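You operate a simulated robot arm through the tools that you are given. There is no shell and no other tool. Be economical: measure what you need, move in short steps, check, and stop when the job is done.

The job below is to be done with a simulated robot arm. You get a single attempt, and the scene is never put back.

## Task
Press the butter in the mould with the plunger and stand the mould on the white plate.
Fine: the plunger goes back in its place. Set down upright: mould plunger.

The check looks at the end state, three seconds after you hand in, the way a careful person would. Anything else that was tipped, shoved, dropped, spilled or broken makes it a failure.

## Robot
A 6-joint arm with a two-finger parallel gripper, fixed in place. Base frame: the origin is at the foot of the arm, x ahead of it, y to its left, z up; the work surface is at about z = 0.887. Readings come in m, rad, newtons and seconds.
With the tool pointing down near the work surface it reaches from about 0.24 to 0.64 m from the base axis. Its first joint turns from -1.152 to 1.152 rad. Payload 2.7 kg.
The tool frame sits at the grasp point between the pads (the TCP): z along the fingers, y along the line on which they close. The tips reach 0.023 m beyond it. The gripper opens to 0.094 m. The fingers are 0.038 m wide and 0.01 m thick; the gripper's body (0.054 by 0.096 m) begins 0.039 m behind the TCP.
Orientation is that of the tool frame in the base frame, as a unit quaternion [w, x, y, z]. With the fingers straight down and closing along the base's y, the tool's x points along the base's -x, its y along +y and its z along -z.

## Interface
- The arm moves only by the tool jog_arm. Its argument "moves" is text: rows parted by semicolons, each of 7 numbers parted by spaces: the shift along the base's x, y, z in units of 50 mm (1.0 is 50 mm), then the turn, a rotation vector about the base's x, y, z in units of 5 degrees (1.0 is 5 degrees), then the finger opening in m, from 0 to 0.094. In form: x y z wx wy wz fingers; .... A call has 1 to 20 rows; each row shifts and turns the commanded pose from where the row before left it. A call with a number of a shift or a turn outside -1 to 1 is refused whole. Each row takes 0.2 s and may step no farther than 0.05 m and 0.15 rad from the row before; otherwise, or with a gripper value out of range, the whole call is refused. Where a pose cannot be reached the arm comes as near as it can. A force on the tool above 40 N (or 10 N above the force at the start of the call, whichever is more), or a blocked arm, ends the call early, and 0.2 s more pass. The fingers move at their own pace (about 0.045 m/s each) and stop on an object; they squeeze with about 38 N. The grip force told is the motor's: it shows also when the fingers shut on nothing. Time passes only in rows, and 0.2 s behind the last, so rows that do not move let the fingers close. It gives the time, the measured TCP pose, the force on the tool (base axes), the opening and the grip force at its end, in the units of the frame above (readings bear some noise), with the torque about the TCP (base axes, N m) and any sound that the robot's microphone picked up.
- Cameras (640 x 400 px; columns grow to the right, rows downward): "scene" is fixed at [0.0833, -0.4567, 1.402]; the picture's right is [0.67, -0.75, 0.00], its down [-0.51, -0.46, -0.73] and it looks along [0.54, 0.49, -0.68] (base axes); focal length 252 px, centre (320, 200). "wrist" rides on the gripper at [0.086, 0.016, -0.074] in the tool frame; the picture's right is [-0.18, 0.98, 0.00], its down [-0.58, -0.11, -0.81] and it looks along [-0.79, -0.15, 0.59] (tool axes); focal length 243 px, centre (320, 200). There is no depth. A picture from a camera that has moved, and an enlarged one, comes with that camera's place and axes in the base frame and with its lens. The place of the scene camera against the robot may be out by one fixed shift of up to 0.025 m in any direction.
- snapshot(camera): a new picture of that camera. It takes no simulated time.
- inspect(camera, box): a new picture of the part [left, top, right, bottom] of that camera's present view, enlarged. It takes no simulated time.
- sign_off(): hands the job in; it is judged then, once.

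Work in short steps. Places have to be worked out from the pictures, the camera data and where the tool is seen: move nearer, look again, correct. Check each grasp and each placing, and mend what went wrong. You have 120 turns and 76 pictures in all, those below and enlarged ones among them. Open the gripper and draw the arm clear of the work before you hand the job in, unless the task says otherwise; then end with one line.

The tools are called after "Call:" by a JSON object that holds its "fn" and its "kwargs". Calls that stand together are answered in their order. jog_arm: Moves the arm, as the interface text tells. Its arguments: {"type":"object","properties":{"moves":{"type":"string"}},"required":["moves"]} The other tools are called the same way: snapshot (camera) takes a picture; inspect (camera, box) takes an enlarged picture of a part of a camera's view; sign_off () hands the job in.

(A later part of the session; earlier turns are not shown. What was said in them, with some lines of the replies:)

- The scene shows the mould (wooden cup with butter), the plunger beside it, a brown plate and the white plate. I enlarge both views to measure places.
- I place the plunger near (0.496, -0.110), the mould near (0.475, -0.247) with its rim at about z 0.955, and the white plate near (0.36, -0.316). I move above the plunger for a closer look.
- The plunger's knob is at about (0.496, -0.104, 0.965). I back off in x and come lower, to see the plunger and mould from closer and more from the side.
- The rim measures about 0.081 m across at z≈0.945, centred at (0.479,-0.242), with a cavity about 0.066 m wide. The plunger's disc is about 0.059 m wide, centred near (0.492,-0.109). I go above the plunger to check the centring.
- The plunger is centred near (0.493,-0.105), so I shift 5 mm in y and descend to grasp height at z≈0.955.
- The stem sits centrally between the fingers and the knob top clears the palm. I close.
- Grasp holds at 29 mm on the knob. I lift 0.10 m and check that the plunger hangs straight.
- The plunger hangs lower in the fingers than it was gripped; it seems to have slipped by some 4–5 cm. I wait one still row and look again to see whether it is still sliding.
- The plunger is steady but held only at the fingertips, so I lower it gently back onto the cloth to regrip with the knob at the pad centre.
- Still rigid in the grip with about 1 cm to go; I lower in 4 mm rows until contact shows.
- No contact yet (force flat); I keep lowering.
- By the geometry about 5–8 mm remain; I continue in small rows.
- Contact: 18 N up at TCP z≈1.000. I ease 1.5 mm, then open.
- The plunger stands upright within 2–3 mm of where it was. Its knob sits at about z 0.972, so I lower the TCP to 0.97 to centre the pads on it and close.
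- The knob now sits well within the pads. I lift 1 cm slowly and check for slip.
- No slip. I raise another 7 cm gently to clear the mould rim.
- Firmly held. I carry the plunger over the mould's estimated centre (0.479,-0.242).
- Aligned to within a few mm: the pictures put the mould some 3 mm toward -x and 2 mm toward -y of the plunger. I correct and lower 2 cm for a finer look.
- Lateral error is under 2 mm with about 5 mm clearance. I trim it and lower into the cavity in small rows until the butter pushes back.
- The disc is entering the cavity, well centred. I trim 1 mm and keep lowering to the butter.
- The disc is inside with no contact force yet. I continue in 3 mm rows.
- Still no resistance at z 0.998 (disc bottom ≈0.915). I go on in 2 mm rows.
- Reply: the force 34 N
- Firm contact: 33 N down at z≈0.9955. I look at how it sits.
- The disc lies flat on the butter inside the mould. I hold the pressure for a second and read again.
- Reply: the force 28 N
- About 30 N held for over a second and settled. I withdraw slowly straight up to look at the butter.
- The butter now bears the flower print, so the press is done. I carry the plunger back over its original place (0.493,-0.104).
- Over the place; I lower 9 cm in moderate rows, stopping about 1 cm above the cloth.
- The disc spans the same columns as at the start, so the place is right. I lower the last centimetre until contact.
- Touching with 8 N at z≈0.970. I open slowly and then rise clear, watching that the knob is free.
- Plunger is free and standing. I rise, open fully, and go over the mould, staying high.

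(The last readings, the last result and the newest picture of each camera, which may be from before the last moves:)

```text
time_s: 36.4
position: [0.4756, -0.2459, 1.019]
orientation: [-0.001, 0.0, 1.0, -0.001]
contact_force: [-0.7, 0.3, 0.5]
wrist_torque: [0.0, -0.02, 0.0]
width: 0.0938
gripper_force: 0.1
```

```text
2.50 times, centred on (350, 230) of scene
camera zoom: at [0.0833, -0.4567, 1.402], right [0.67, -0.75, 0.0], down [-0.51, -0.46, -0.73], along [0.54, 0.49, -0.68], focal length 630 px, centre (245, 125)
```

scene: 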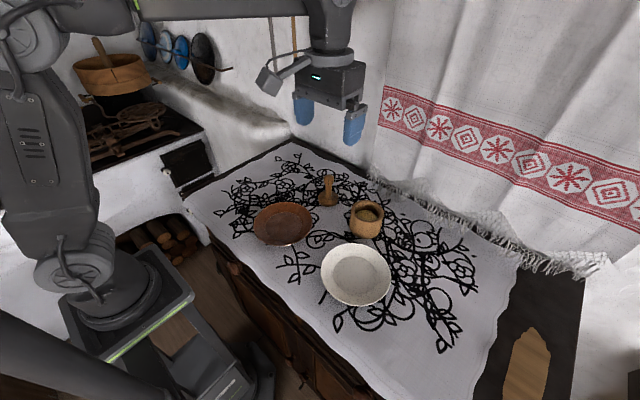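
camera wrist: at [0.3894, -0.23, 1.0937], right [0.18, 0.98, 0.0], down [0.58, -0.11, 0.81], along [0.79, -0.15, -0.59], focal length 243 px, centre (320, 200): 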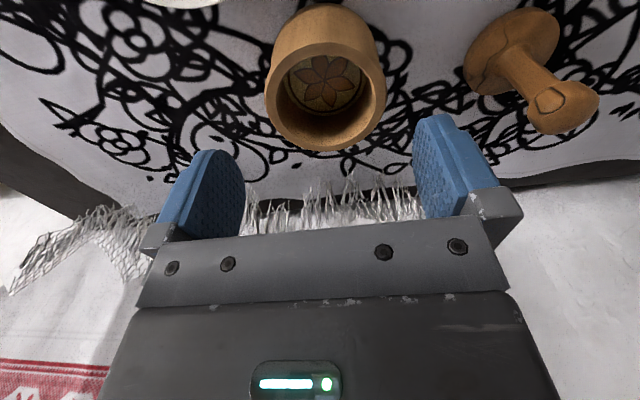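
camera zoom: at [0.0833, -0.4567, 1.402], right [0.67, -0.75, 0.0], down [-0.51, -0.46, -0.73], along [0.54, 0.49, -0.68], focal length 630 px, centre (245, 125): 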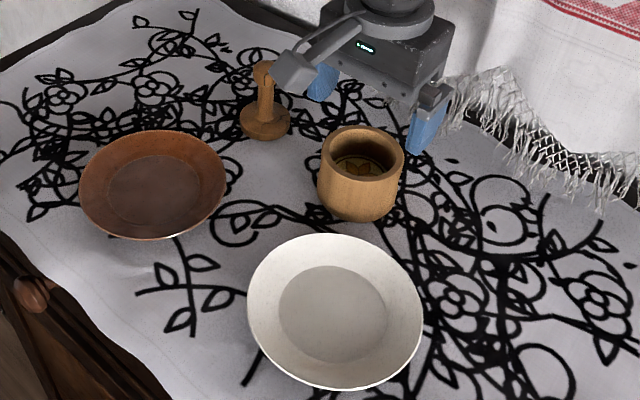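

The mould centre is at (0.4754,-0.2427), about 3 mm to +y of the tool. I correct and descend until the tips are just above the rim to verify clearance.

Call:
{"fn": "jog_arm", "kwargs": {"moves": "0 0.06 -0.3 0 0 0 0.094; 0 0 -0.3 0 0 0 0.094; 0 0 0 0 0 0 0.094"}}

Call:
{"fn": "snapshot", "kwargs": {"camera": "wrist"}}

Call:
{"fn": "inspect", "kwargs": {"camera": "scene", "box": [320, 150, 420, 250]}}

```text
time_s: 37.2
position: [0.4747, -0.2426, 0.9885]
orientation: [0.0, 0.0, 1.0, 0.0]
contact_force: [0.0, 0.1, 0.4]
wrist_torque: [-0.01, -0.01, -0.02]
width: 0.0941
gripper_force: 0.0
```

```text
32 pictures are left
camera wrist: at [0.3883, -0.2263, 1.0631], right [0.18, 0.98, 0.0], down [0.58, -0.11, 0.81], along [0.79, -0.15, -0.59], focal length 243 px, centre (320, 200)
```

wrist: 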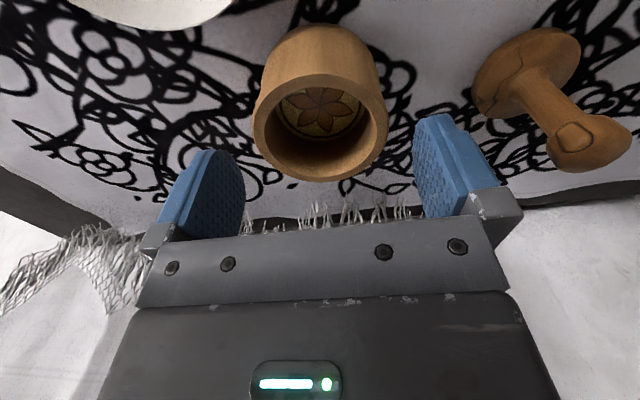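

```text
4.00 times, centred on (370, 200) of scene
camera zoom: at [0.0833, -0.4567, 1.402], right [0.67, -0.75, 0.0], down [-0.51, -0.46, -0.73], along [0.54, 0.49, -0.68], focal length 1008 px, centre (120, 200)
```

zoom: 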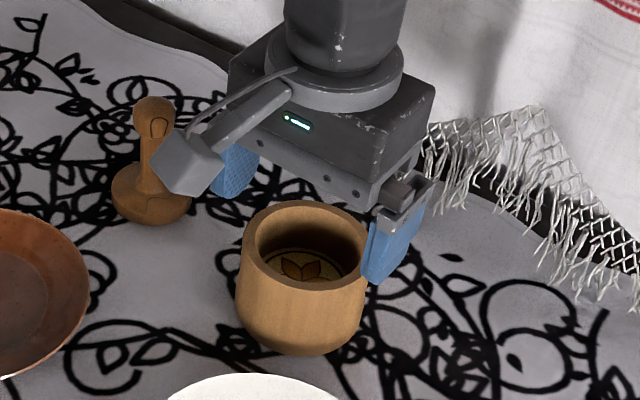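

Centred at (0.476,-0.243) with room both sides. I descend to z≈0.935 for the grasp.

Call:
{"fn": "jog_arm", "kwargs": {"moves": "0.02 0 -0.25 0 0 0 0.094; 0 0 -0.3 0 0 0 0.094; 0 0 -0.3 0 0 0 0.094; 0 0 -0.2 0 0 0 0.094; 0 0 0 0 0 0 0.094"}}

Call:
{"fn": "snapshot", "kwargs": {"camera": "wrist"}}

Call:
{"fn": "inspect", "kwargs": {"camera": "scene", "box": [320, 150, 420, 250]}}

```text
time_s: 38.4
position: [0.4789, -0.2406, 0.936]
orientation: [-0.001, 0.0, 1.0, 0.0]
contact_force: [-0.5, 0.4, -1.4]
wrist_torque: [0.0, 0.01, -0.02]
width: 0.0939
gripper_force: 0.1
```

```text
30 pictures are left
camera wrist: at [0.3915, -0.2256, 1.0107], right [0.18, 0.98, 0.0], down [0.58, -0.11, 0.81], along [0.79, -0.15, -0.59], focal length 243 px, centre (320, 200)
```

wrist: 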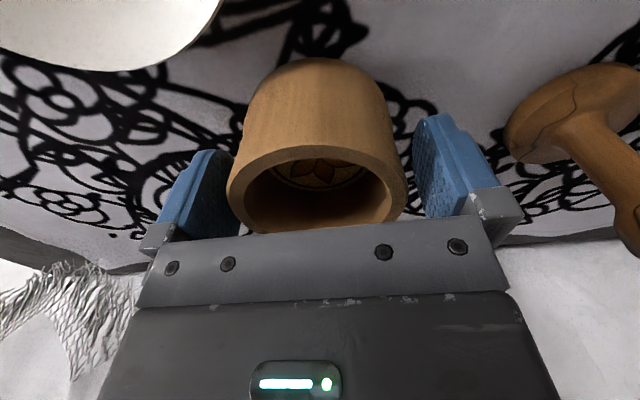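

```text
4.00 times, centred on (370, 200) of scene
camera zoom: at [0.0833, -0.4567, 1.402], right [0.67, -0.75, 0.0], down [-0.51, -0.46, -0.73], along [0.54, 0.49, -0.68], focal length 1008 px, centre (120, 200)
```

zoom: 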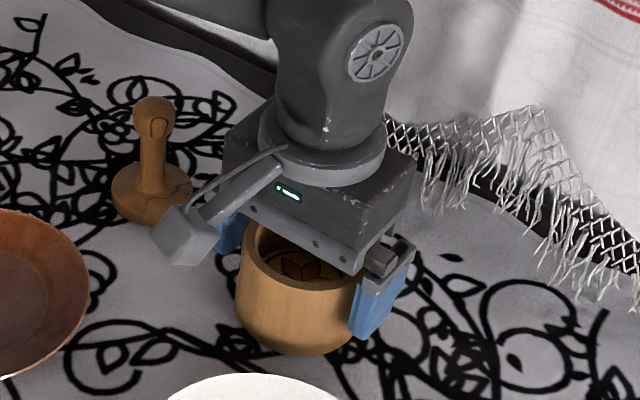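

The mould stands between the fingers with its rim below the palm. I close on it.

Call:
{"fn": "jog_arm", "kwargs": {"moves": "0 0 0 0 0 0 0.085; 0 0 0 0 0 0 0.075; 0 0 0 0 0 0 0.06; 0 0 0 0 0 0 0.04; 0 0 0 0 0 0 0.04"}}

Call:
{"fn": "snapshot", "kwargs": {"camera": "wrist"}}

```text
time_s: 39.6
position: [0.4774, -0.2413, 0.9362]
orientation: [0.0, -0.001, 1.0, 0.0]
contact_force: [0.3, 0.3, 0.7]
wrist_torque: [-0.05, -0.04, -0.04]
width: 0.0823
gripper_force: 37.8
```

```text
28 pictures are left
camera wrist: at [0.3915, -0.2256, 1.0109], right [0.18, 0.98, 0.0], down [0.58, -0.11, 0.81], along [0.79, -0.15, -0.59], focal length 243 px, centre (320, 200)
```

wrist: 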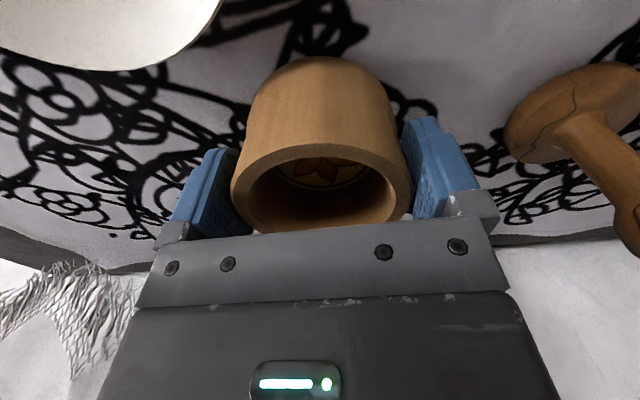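

Gripped at 82 mm with 38 N. I lift slowly and check for slip.

Call:
{"fn": "jog_arm", "kwargs": {"moves": "0 0 0.05 0 0 0 0.04; 0 0 0.1 0 0 0 0.04; 0 0 0.2 0 0 0 0.04; 0 0 0.25 0 0 0 0.04; 0 0 0 0 0 0 0.04"}}

Call:
{"fn": "snapshot", "kwargs": {"camera": "wrist"}}

```text
time_s: 40.8
position: [0.4768, -0.2413, 0.9666]
orientation: [0.0, 0.0, 1.0, 0.0]
contact_force: [0.7, -0.6, -2.7]
wrist_torque: [0.01, -0.01, 0.01]
width: 0.0823
gripper_force: 38.2
```

```text
27 pictures are left
camera wrist: at [0.3895, -0.2252, 1.0403], right [0.18, 0.98, 0.0], down [0.58, -0.11, 0.81], along [0.79, -0.15, -0.59], focal length 243 px, centre (320, 200)
```

wrist: 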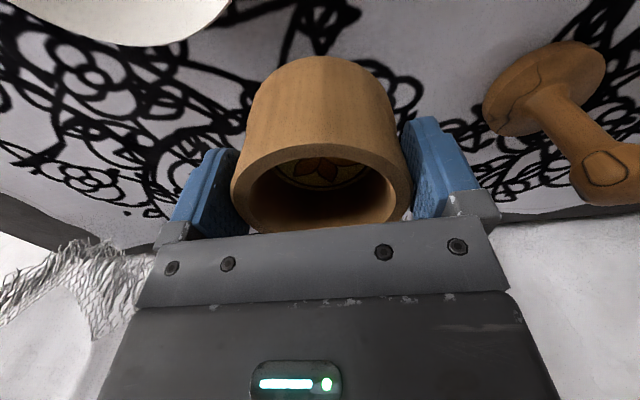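

The mould is held without slip. To place the plate exactly, I raise the mould and swing back to a spot from which the wrist camera sees the plate unobstructed.

Call:
{"fn": "jog_arm", "kwargs": {"moves": "0 0 0.5 0 0 0 0.04; 0 0 0.6 0 0 0 0.04; 0 0 0.6 0 0 0 0.04; -0.44 0.475 0.1 0 0 0 0.04; -0.44 0.475 0 0 0 0 0.04; -0.44 0.475 0 0 0 0 0.04; -0.44 0.475 0 0 0 0 0.04; -0.44 0.475 0 0 0 0 0.04; -0.44 0.475 0 0 0 0 0.04; -0.44 0.475 0 0 0 0 0.04; -0.44 0.475 0 0 0 0 0.04; 0 0 0 0 0 0 0.04"}}

Call:
{"fn": "snapshot", "kwargs": {"camera": "wrist"}}

Call:
{"fn": "inspect", "kwargs": {"camera": "scene", "box": [240, 160, 420, 310]}}

```text
time_s: 43.4
position: [0.302, -0.052, 1.058]
orientation: [0.001, 0.001, 1.0, 0.0]
contact_force: [0.4, 0.3, -2.6]
wrist_torque: [-0.01, 0.02, -0.01]
width: 0.0824
gripper_force: 37.7
```

```text
26 pictures are left
camera wrist: at [0.2146, -0.0353, 1.132], right [0.18, 0.98, 0.0], down [0.58, -0.11, 0.81], along [0.79, -0.15, -0.59], focal length 243 px, centre (320, 200)
```

wrist: 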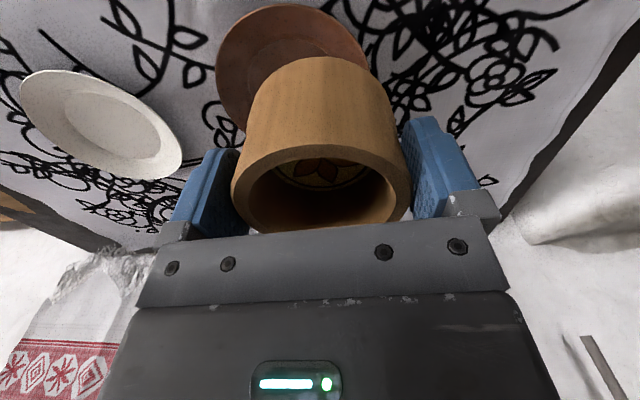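

```text
2.67 times, centred on (330, 235) of scene
camera zoom: at [0.0833, -0.4567, 1.402], right [0.67, -0.75, 0.0], down [-0.51, -0.46, -0.73], along [0.54, 0.49, -0.68], focal length 672 px, centre (293, 107)
```

zoom: 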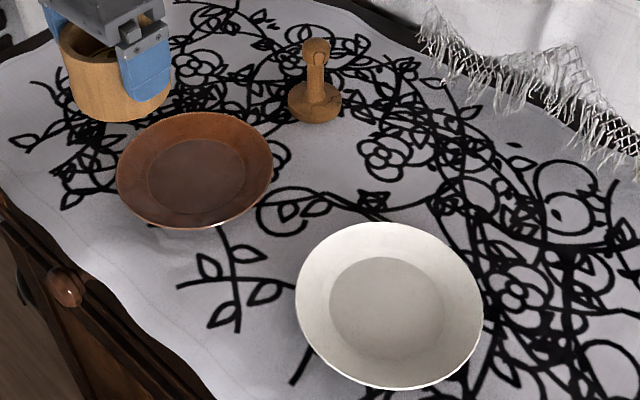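

Call:
{"fn": "inspect", "kwargs": {"camera": "wrist", "box": [0, 40, 240, 190]}}

```text
2.67 times, centred on (120, 115) of wrist
camera zoom: at [0.2146, -0.0353, 1.132], right [0.18, 0.98, 0.0], down [0.58, -0.11, 0.81], along [0.79, -0.15, -0.59], focal length 647 px, centre (853, 427)
```

zoom: 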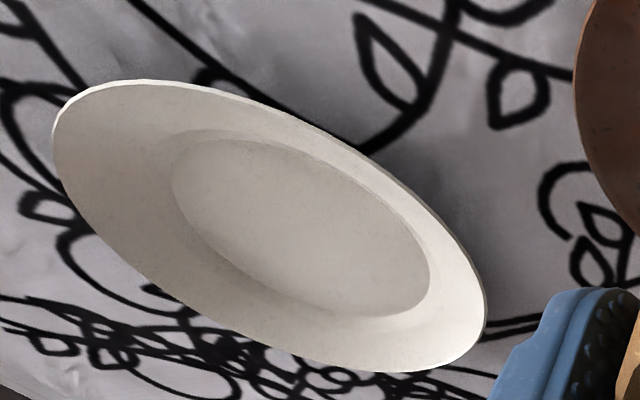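

Fitting the plate's flat floor gives centre (0.350,-0.303), radius 0.047 m, which agrees with the corrected scene estimate. I carry the mould there, high first, then down to hover.

Call:
{"fn": "jog_arm", "kwargs": {"moves": "0.1 -0.45 0 0 0 0 0.04; 0.12 -0.58 0 0 0 0 0.04; 0.12 -0.58 0 0 0 0 0.04; 0.12 -0.58 0 0 0 0 0.04; 0.12 -0.58 0 0 0 0 0.04; 0.12 -0.58 0 0 0 0 0.04; 0.12 -0.58 0 0 0 0 0.04; 0.12 -0.58 0 0 0 0 0.04; 0.04 -0.53 0 0 0 0 0.04; 0 0 -0.5 0 0 0 0.04; 0 0 -0.5 0 0 0 0.04; 0 0 0 0 0 0 0.04"}}

Call:
{"fn": "snapshot", "kwargs": {"camera": "wrist"}}

Call:
{"fn": "inspect", "kwargs": {"camera": "scene", "box": [290, 180, 430, 320]}}

```text
time_s: 46.0
position: [0.3503, -0.3008, 1.0077]
orientation: [0.0, 0.001, 1.0, 0.0]
contact_force: [0.7, 0.5, -1.7]
wrist_torque: [-0.01, 0.02, 0.01]
width: 0.0823
gripper_force: 38.1
```

```text
23 pictures are left
camera wrist: at [0.2628, -0.286, 1.0818], right [0.18, 0.98, 0.0], down [0.58, -0.11, 0.81], along [0.79, -0.15, -0.59], focal length 243 px, centre (320, 200)
```

wrist: 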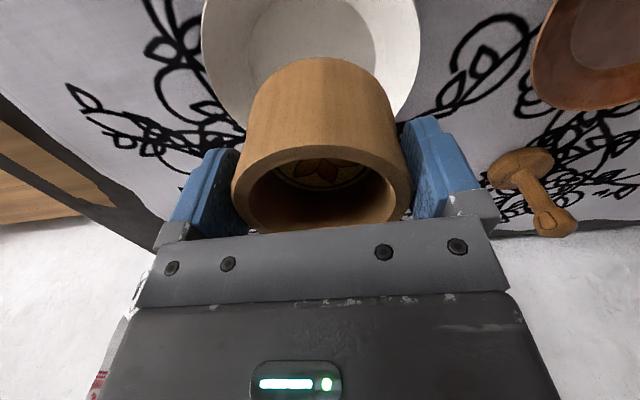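

```text
2.86 times, centred on (360, 250) of scene
camera zoom: at [0.0833, -0.4567, 1.402], right [0.67, -0.75, 0.0], down [-0.51, -0.46, -0.73], along [0.54, 0.49, -0.68], focal length 720 px, centre (206, 57)
```

zoom: 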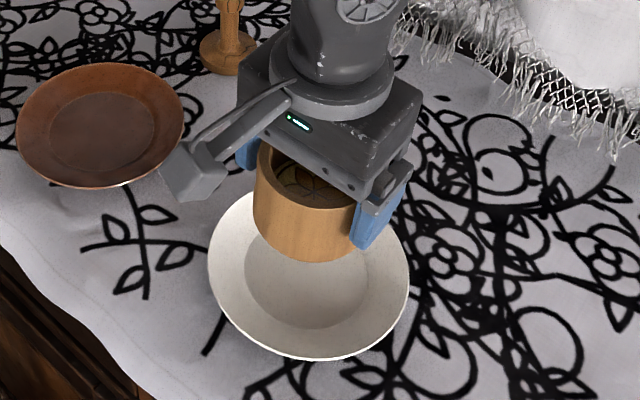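

Both views say the plate centre lies some 7 mm further to -y. I shift and lower 4.5 cm for another look.

Call:
{"fn": "jog_arm", "kwargs": {"moves": "0 -0.14 -0.1 0 0 0 0.04; 0 0 -0.3 0 0 0 0.04; 0 0 -0.3 0 0 0 0.04; 0 0 -0.2 0 0 0 0.04; 0 0 0 0 0 0 0.04"}}

Call:
{"fn": "snapshot", "kwargs": {"camera": "wrist"}}

Call:
{"fn": "inspect", "kwargs": {"camera": "scene", "box": [290, 180, 430, 320]}}

```text
time_s: 47.2
position: [0.35, -0.3108, 0.9627]
orientation: [-0.001, 0.001, 1.0, 0.0]
contact_force: [0.6, 0.1, -2.7]
wrist_torque: [0.03, 0.0, -0.01]
width: 0.0821
gripper_force: 37.7
```

```text
21 pictures are left
camera wrist: at [0.2638, -0.2947, 1.0373], right [0.18, 0.98, 0.0], down [0.58, -0.11, 0.81], along [0.79, -0.15, -0.59], focal length 243 px, centre (320, 200)
```

wrist: 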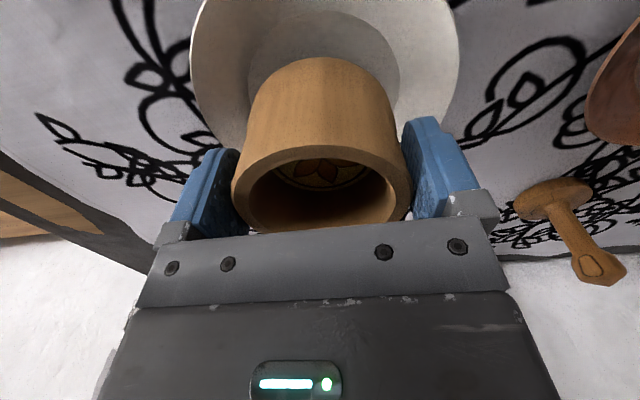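

```text
2.86 times, centred on (360, 250) of scene
camera zoom: at [0.0833, -0.4567, 1.402], right [0.67, -0.75, 0.0], down [-0.51, -0.46, -0.73], along [0.54, 0.49, -0.68], focal length 720 px, centre (206, 57)
```

zoom: 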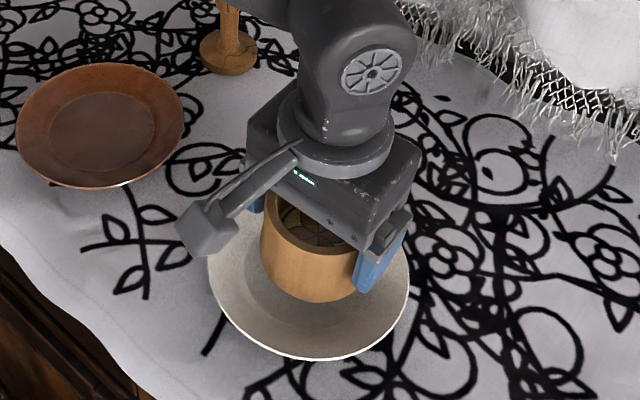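

Slight overshoot; I trim +2 mm in x and +3 mm in y and lower until just above the plate floor.

Call:
{"fn": "jog_arm", "kwargs": {"moves": "0.04 0.05 -0.1 0 0 0 0.04; 0 0 -0.12 0 0 0 0.04; 0 0 -0.06 0 0 0 0.04; 0 0 0 0 0 0 0.04"}}

Call:
{"fn": "inspect", "kwargs": {"camera": "scene", "box": [320, 210, 410, 310]}}

```text
time_s: 48.2
position: [0.3521, -0.3079, 0.9469]
orientation: [0.001, 0.001, 1.0, -0.001]
contact_force: [0.7, -0.3, -2.6]
wrist_torque: [0.01, 0.03, 0.04]
width: 0.0823
gripper_force: 38.0
```

```text
4.00 times, centred on (365, 260) of scene
camera zoom: at [0.0833, -0.4567, 1.402], right [0.67, -0.75, 0.0], down [-0.51, -0.46, -0.73], along [0.54, 0.49, -0.68], focal length 1008 px, centre (140, -40)
```

zoom: 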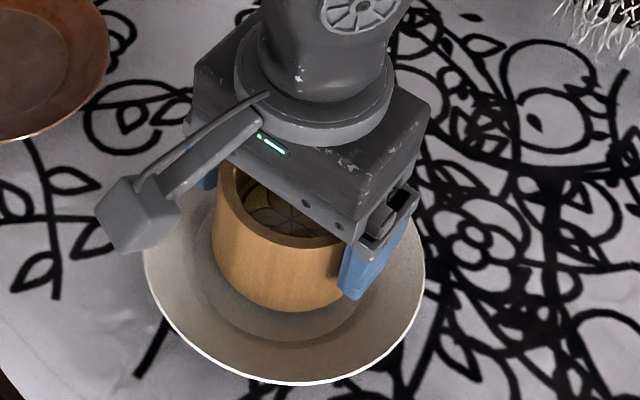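

Well centred over the flat floor, and the tips stay above the plate rim. I lower in 2 mm rows until contact.

Call:
{"fn": "jog_arm", "kwargs": {"moves": "0 0 -0.04 0 0 0 0.04; 0 0 -0.04 0 0 0 0.04; 0 0 0 0 0 0 0.04"}}

```text
time_s: 49.0
position: [0.3508, -0.3067, 0.9442]
orientation: [0.0, 0.0, 1.0, 0.0]
contact_force: [-0.5, -0.6, -2.3]
wrist_torque: [0.01, 0.02, 0.01]
width: 0.0824
gripper_force: 37.8
```

Call:
{"fn": "jog_arm", "kwargs": {"moves": "0 0 -0.03 0 0 0 0.04; 0 0 -0.03 0 0 0 0.04; 0 0 0 0 0 0 0.04"}}

```text
time_s: 49.8
position: [0.3515, -0.307, 0.9422]
orientation: [0.0, 0.0, 1.0, -0.001]
contact_force: [-7.7, 6.5, 23.7]
wrist_torque: [0.65, 0.49, 0.08]
width: 0.0822
gripper_force: 38.1
```

Contact at z≈0.942 (24 N). I ease 1 mm and open.

Call:
{"fn": "jog_arm", "kwargs": {"moves": "0 0 0.025 0 0 0 0.04; 0 0 0 0 0 0 0.04; 0 0 0 0 0 0 0.085; 0 0 0 0 0 0 0.094; 0 0 0 0 0 0 0.094; 0 0 0 0 0 0 0.094"}}

Call:
{"fn": "snapshot", "kwargs": {"camera": "wrist"}}

Call:
{"fn": "inspect", "kwargs": {"camera": "scene", "box": [320, 210, 410, 310]}}

```text
time_s: 51.2
position: [0.3515, -0.3074, 0.9424]
orientation: [0.0, 0.0, 1.0, 0.0]
contact_force: [-0.2, -0.7, 0.2]
wrist_torque: [-0.04, 0.02, 0.01]
width: 0.0941
gripper_force: 0.2
```

```text
18 pictures are left
camera wrist: at [0.2649, -0.2913, 1.0164], right [0.18, 0.98, 0.0], down [0.58, -0.11, 0.81], along [0.79, -0.15, -0.59], focal length 243 px, centre (320, 200)
```

wrist: 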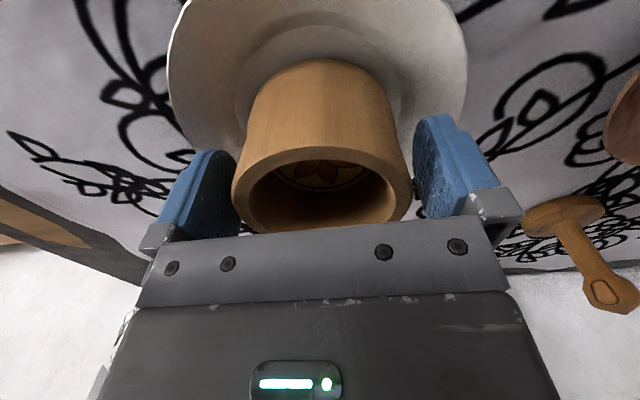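

```text
4.00 times, centred on (365, 260) of scene
camera zoom: at [0.0833, -0.4567, 1.402], right [0.67, -0.75, 0.0], down [-0.51, -0.46, -0.73], along [0.54, 0.49, -0.68], focal length 1008 px, centre (140, -40)
```

zoom: 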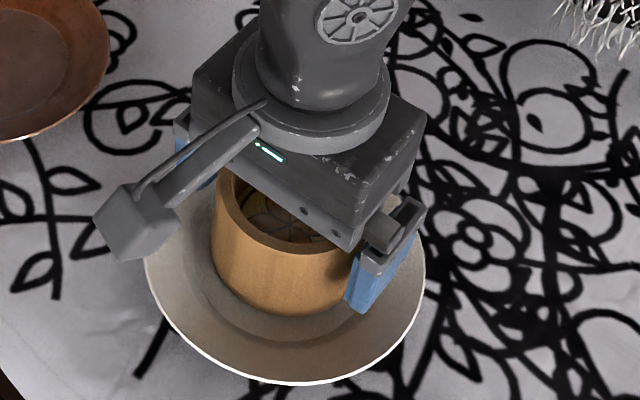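

The mould is free and centred on the plate. I rise straight up and draw the arm clear.

Call:
{"fn": "jog_arm", "kwargs": {"moves": "0 0 0.1 0 0 0 0.094; 0 0 0.3 0 0 0 0.094; 0 0 0.5 0 0 0 0.094; 0 0 0.7 0 0 0 0.094; 0 0 0.8 0 0 0 0.094; 0 0 0.8 0 0 0 0.094; 0 0.6 0.4 0 0 0 0.094; 0 0.6 0 0 0 0 0.094; 0 0.6 0 0 0 0 0.094; 0 0.6 0 0 0 0 0.094; 0 0 0 0 0 0 0.094"}}

Call:
{"fn": "snapshot", "kwargs": {"camera": "scene"}}

Call:
{"fn": "inspect", "kwargs": {"camera": "scene", "box": [240, 160, 420, 310]}}

```text
time_s: 53.6
position: [0.3529, -0.1883, 1.1234]
orientation: [0.0, 0.001, 1.0, 0.001]
contact_force: [-1.3, -0.4, 0.1]
wrist_torque: [-0.02, -0.01, 0.0]
width: 0.0939
gripper_force: 0.1
```

```text
16 pictures are left
```

scene: 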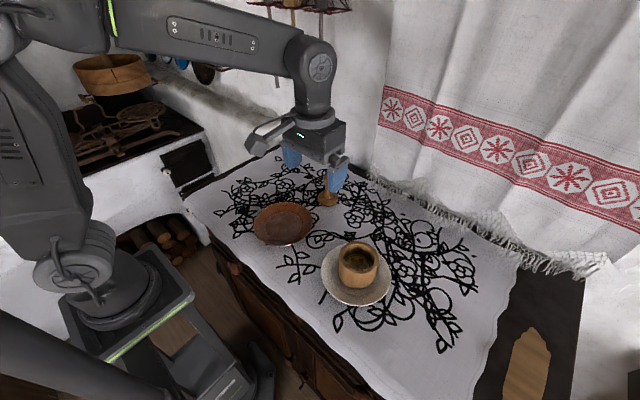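

```text
2.67 times, centred on (330, 235) of scene
camera zoom: at [0.0833, -0.4566, 1.402], right [0.67, -0.75, 0.0], down [-0.51, -0.46, -0.73], along [0.54, 0.49, -0.68], focal length 672 px, centre (293, 107)
```

zoom: 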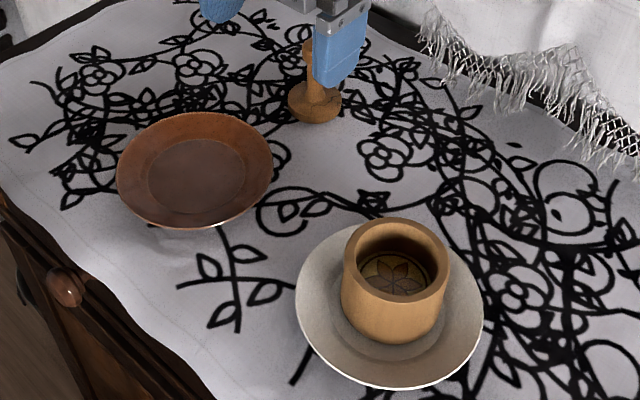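

The mould stands on the white plate with the printed butter, the plunger is upright in its place, and nothing else has moved. The gripper is open and well above the work, so I hand in.

Call:
{"fn": "sign_off", "kwargs": {}}

```text
The job is handed in.
```

I pressed the butter and it shows the flower print; the mould stands on the white plate, and the plunger is upright within a few millimetres of its starting place.
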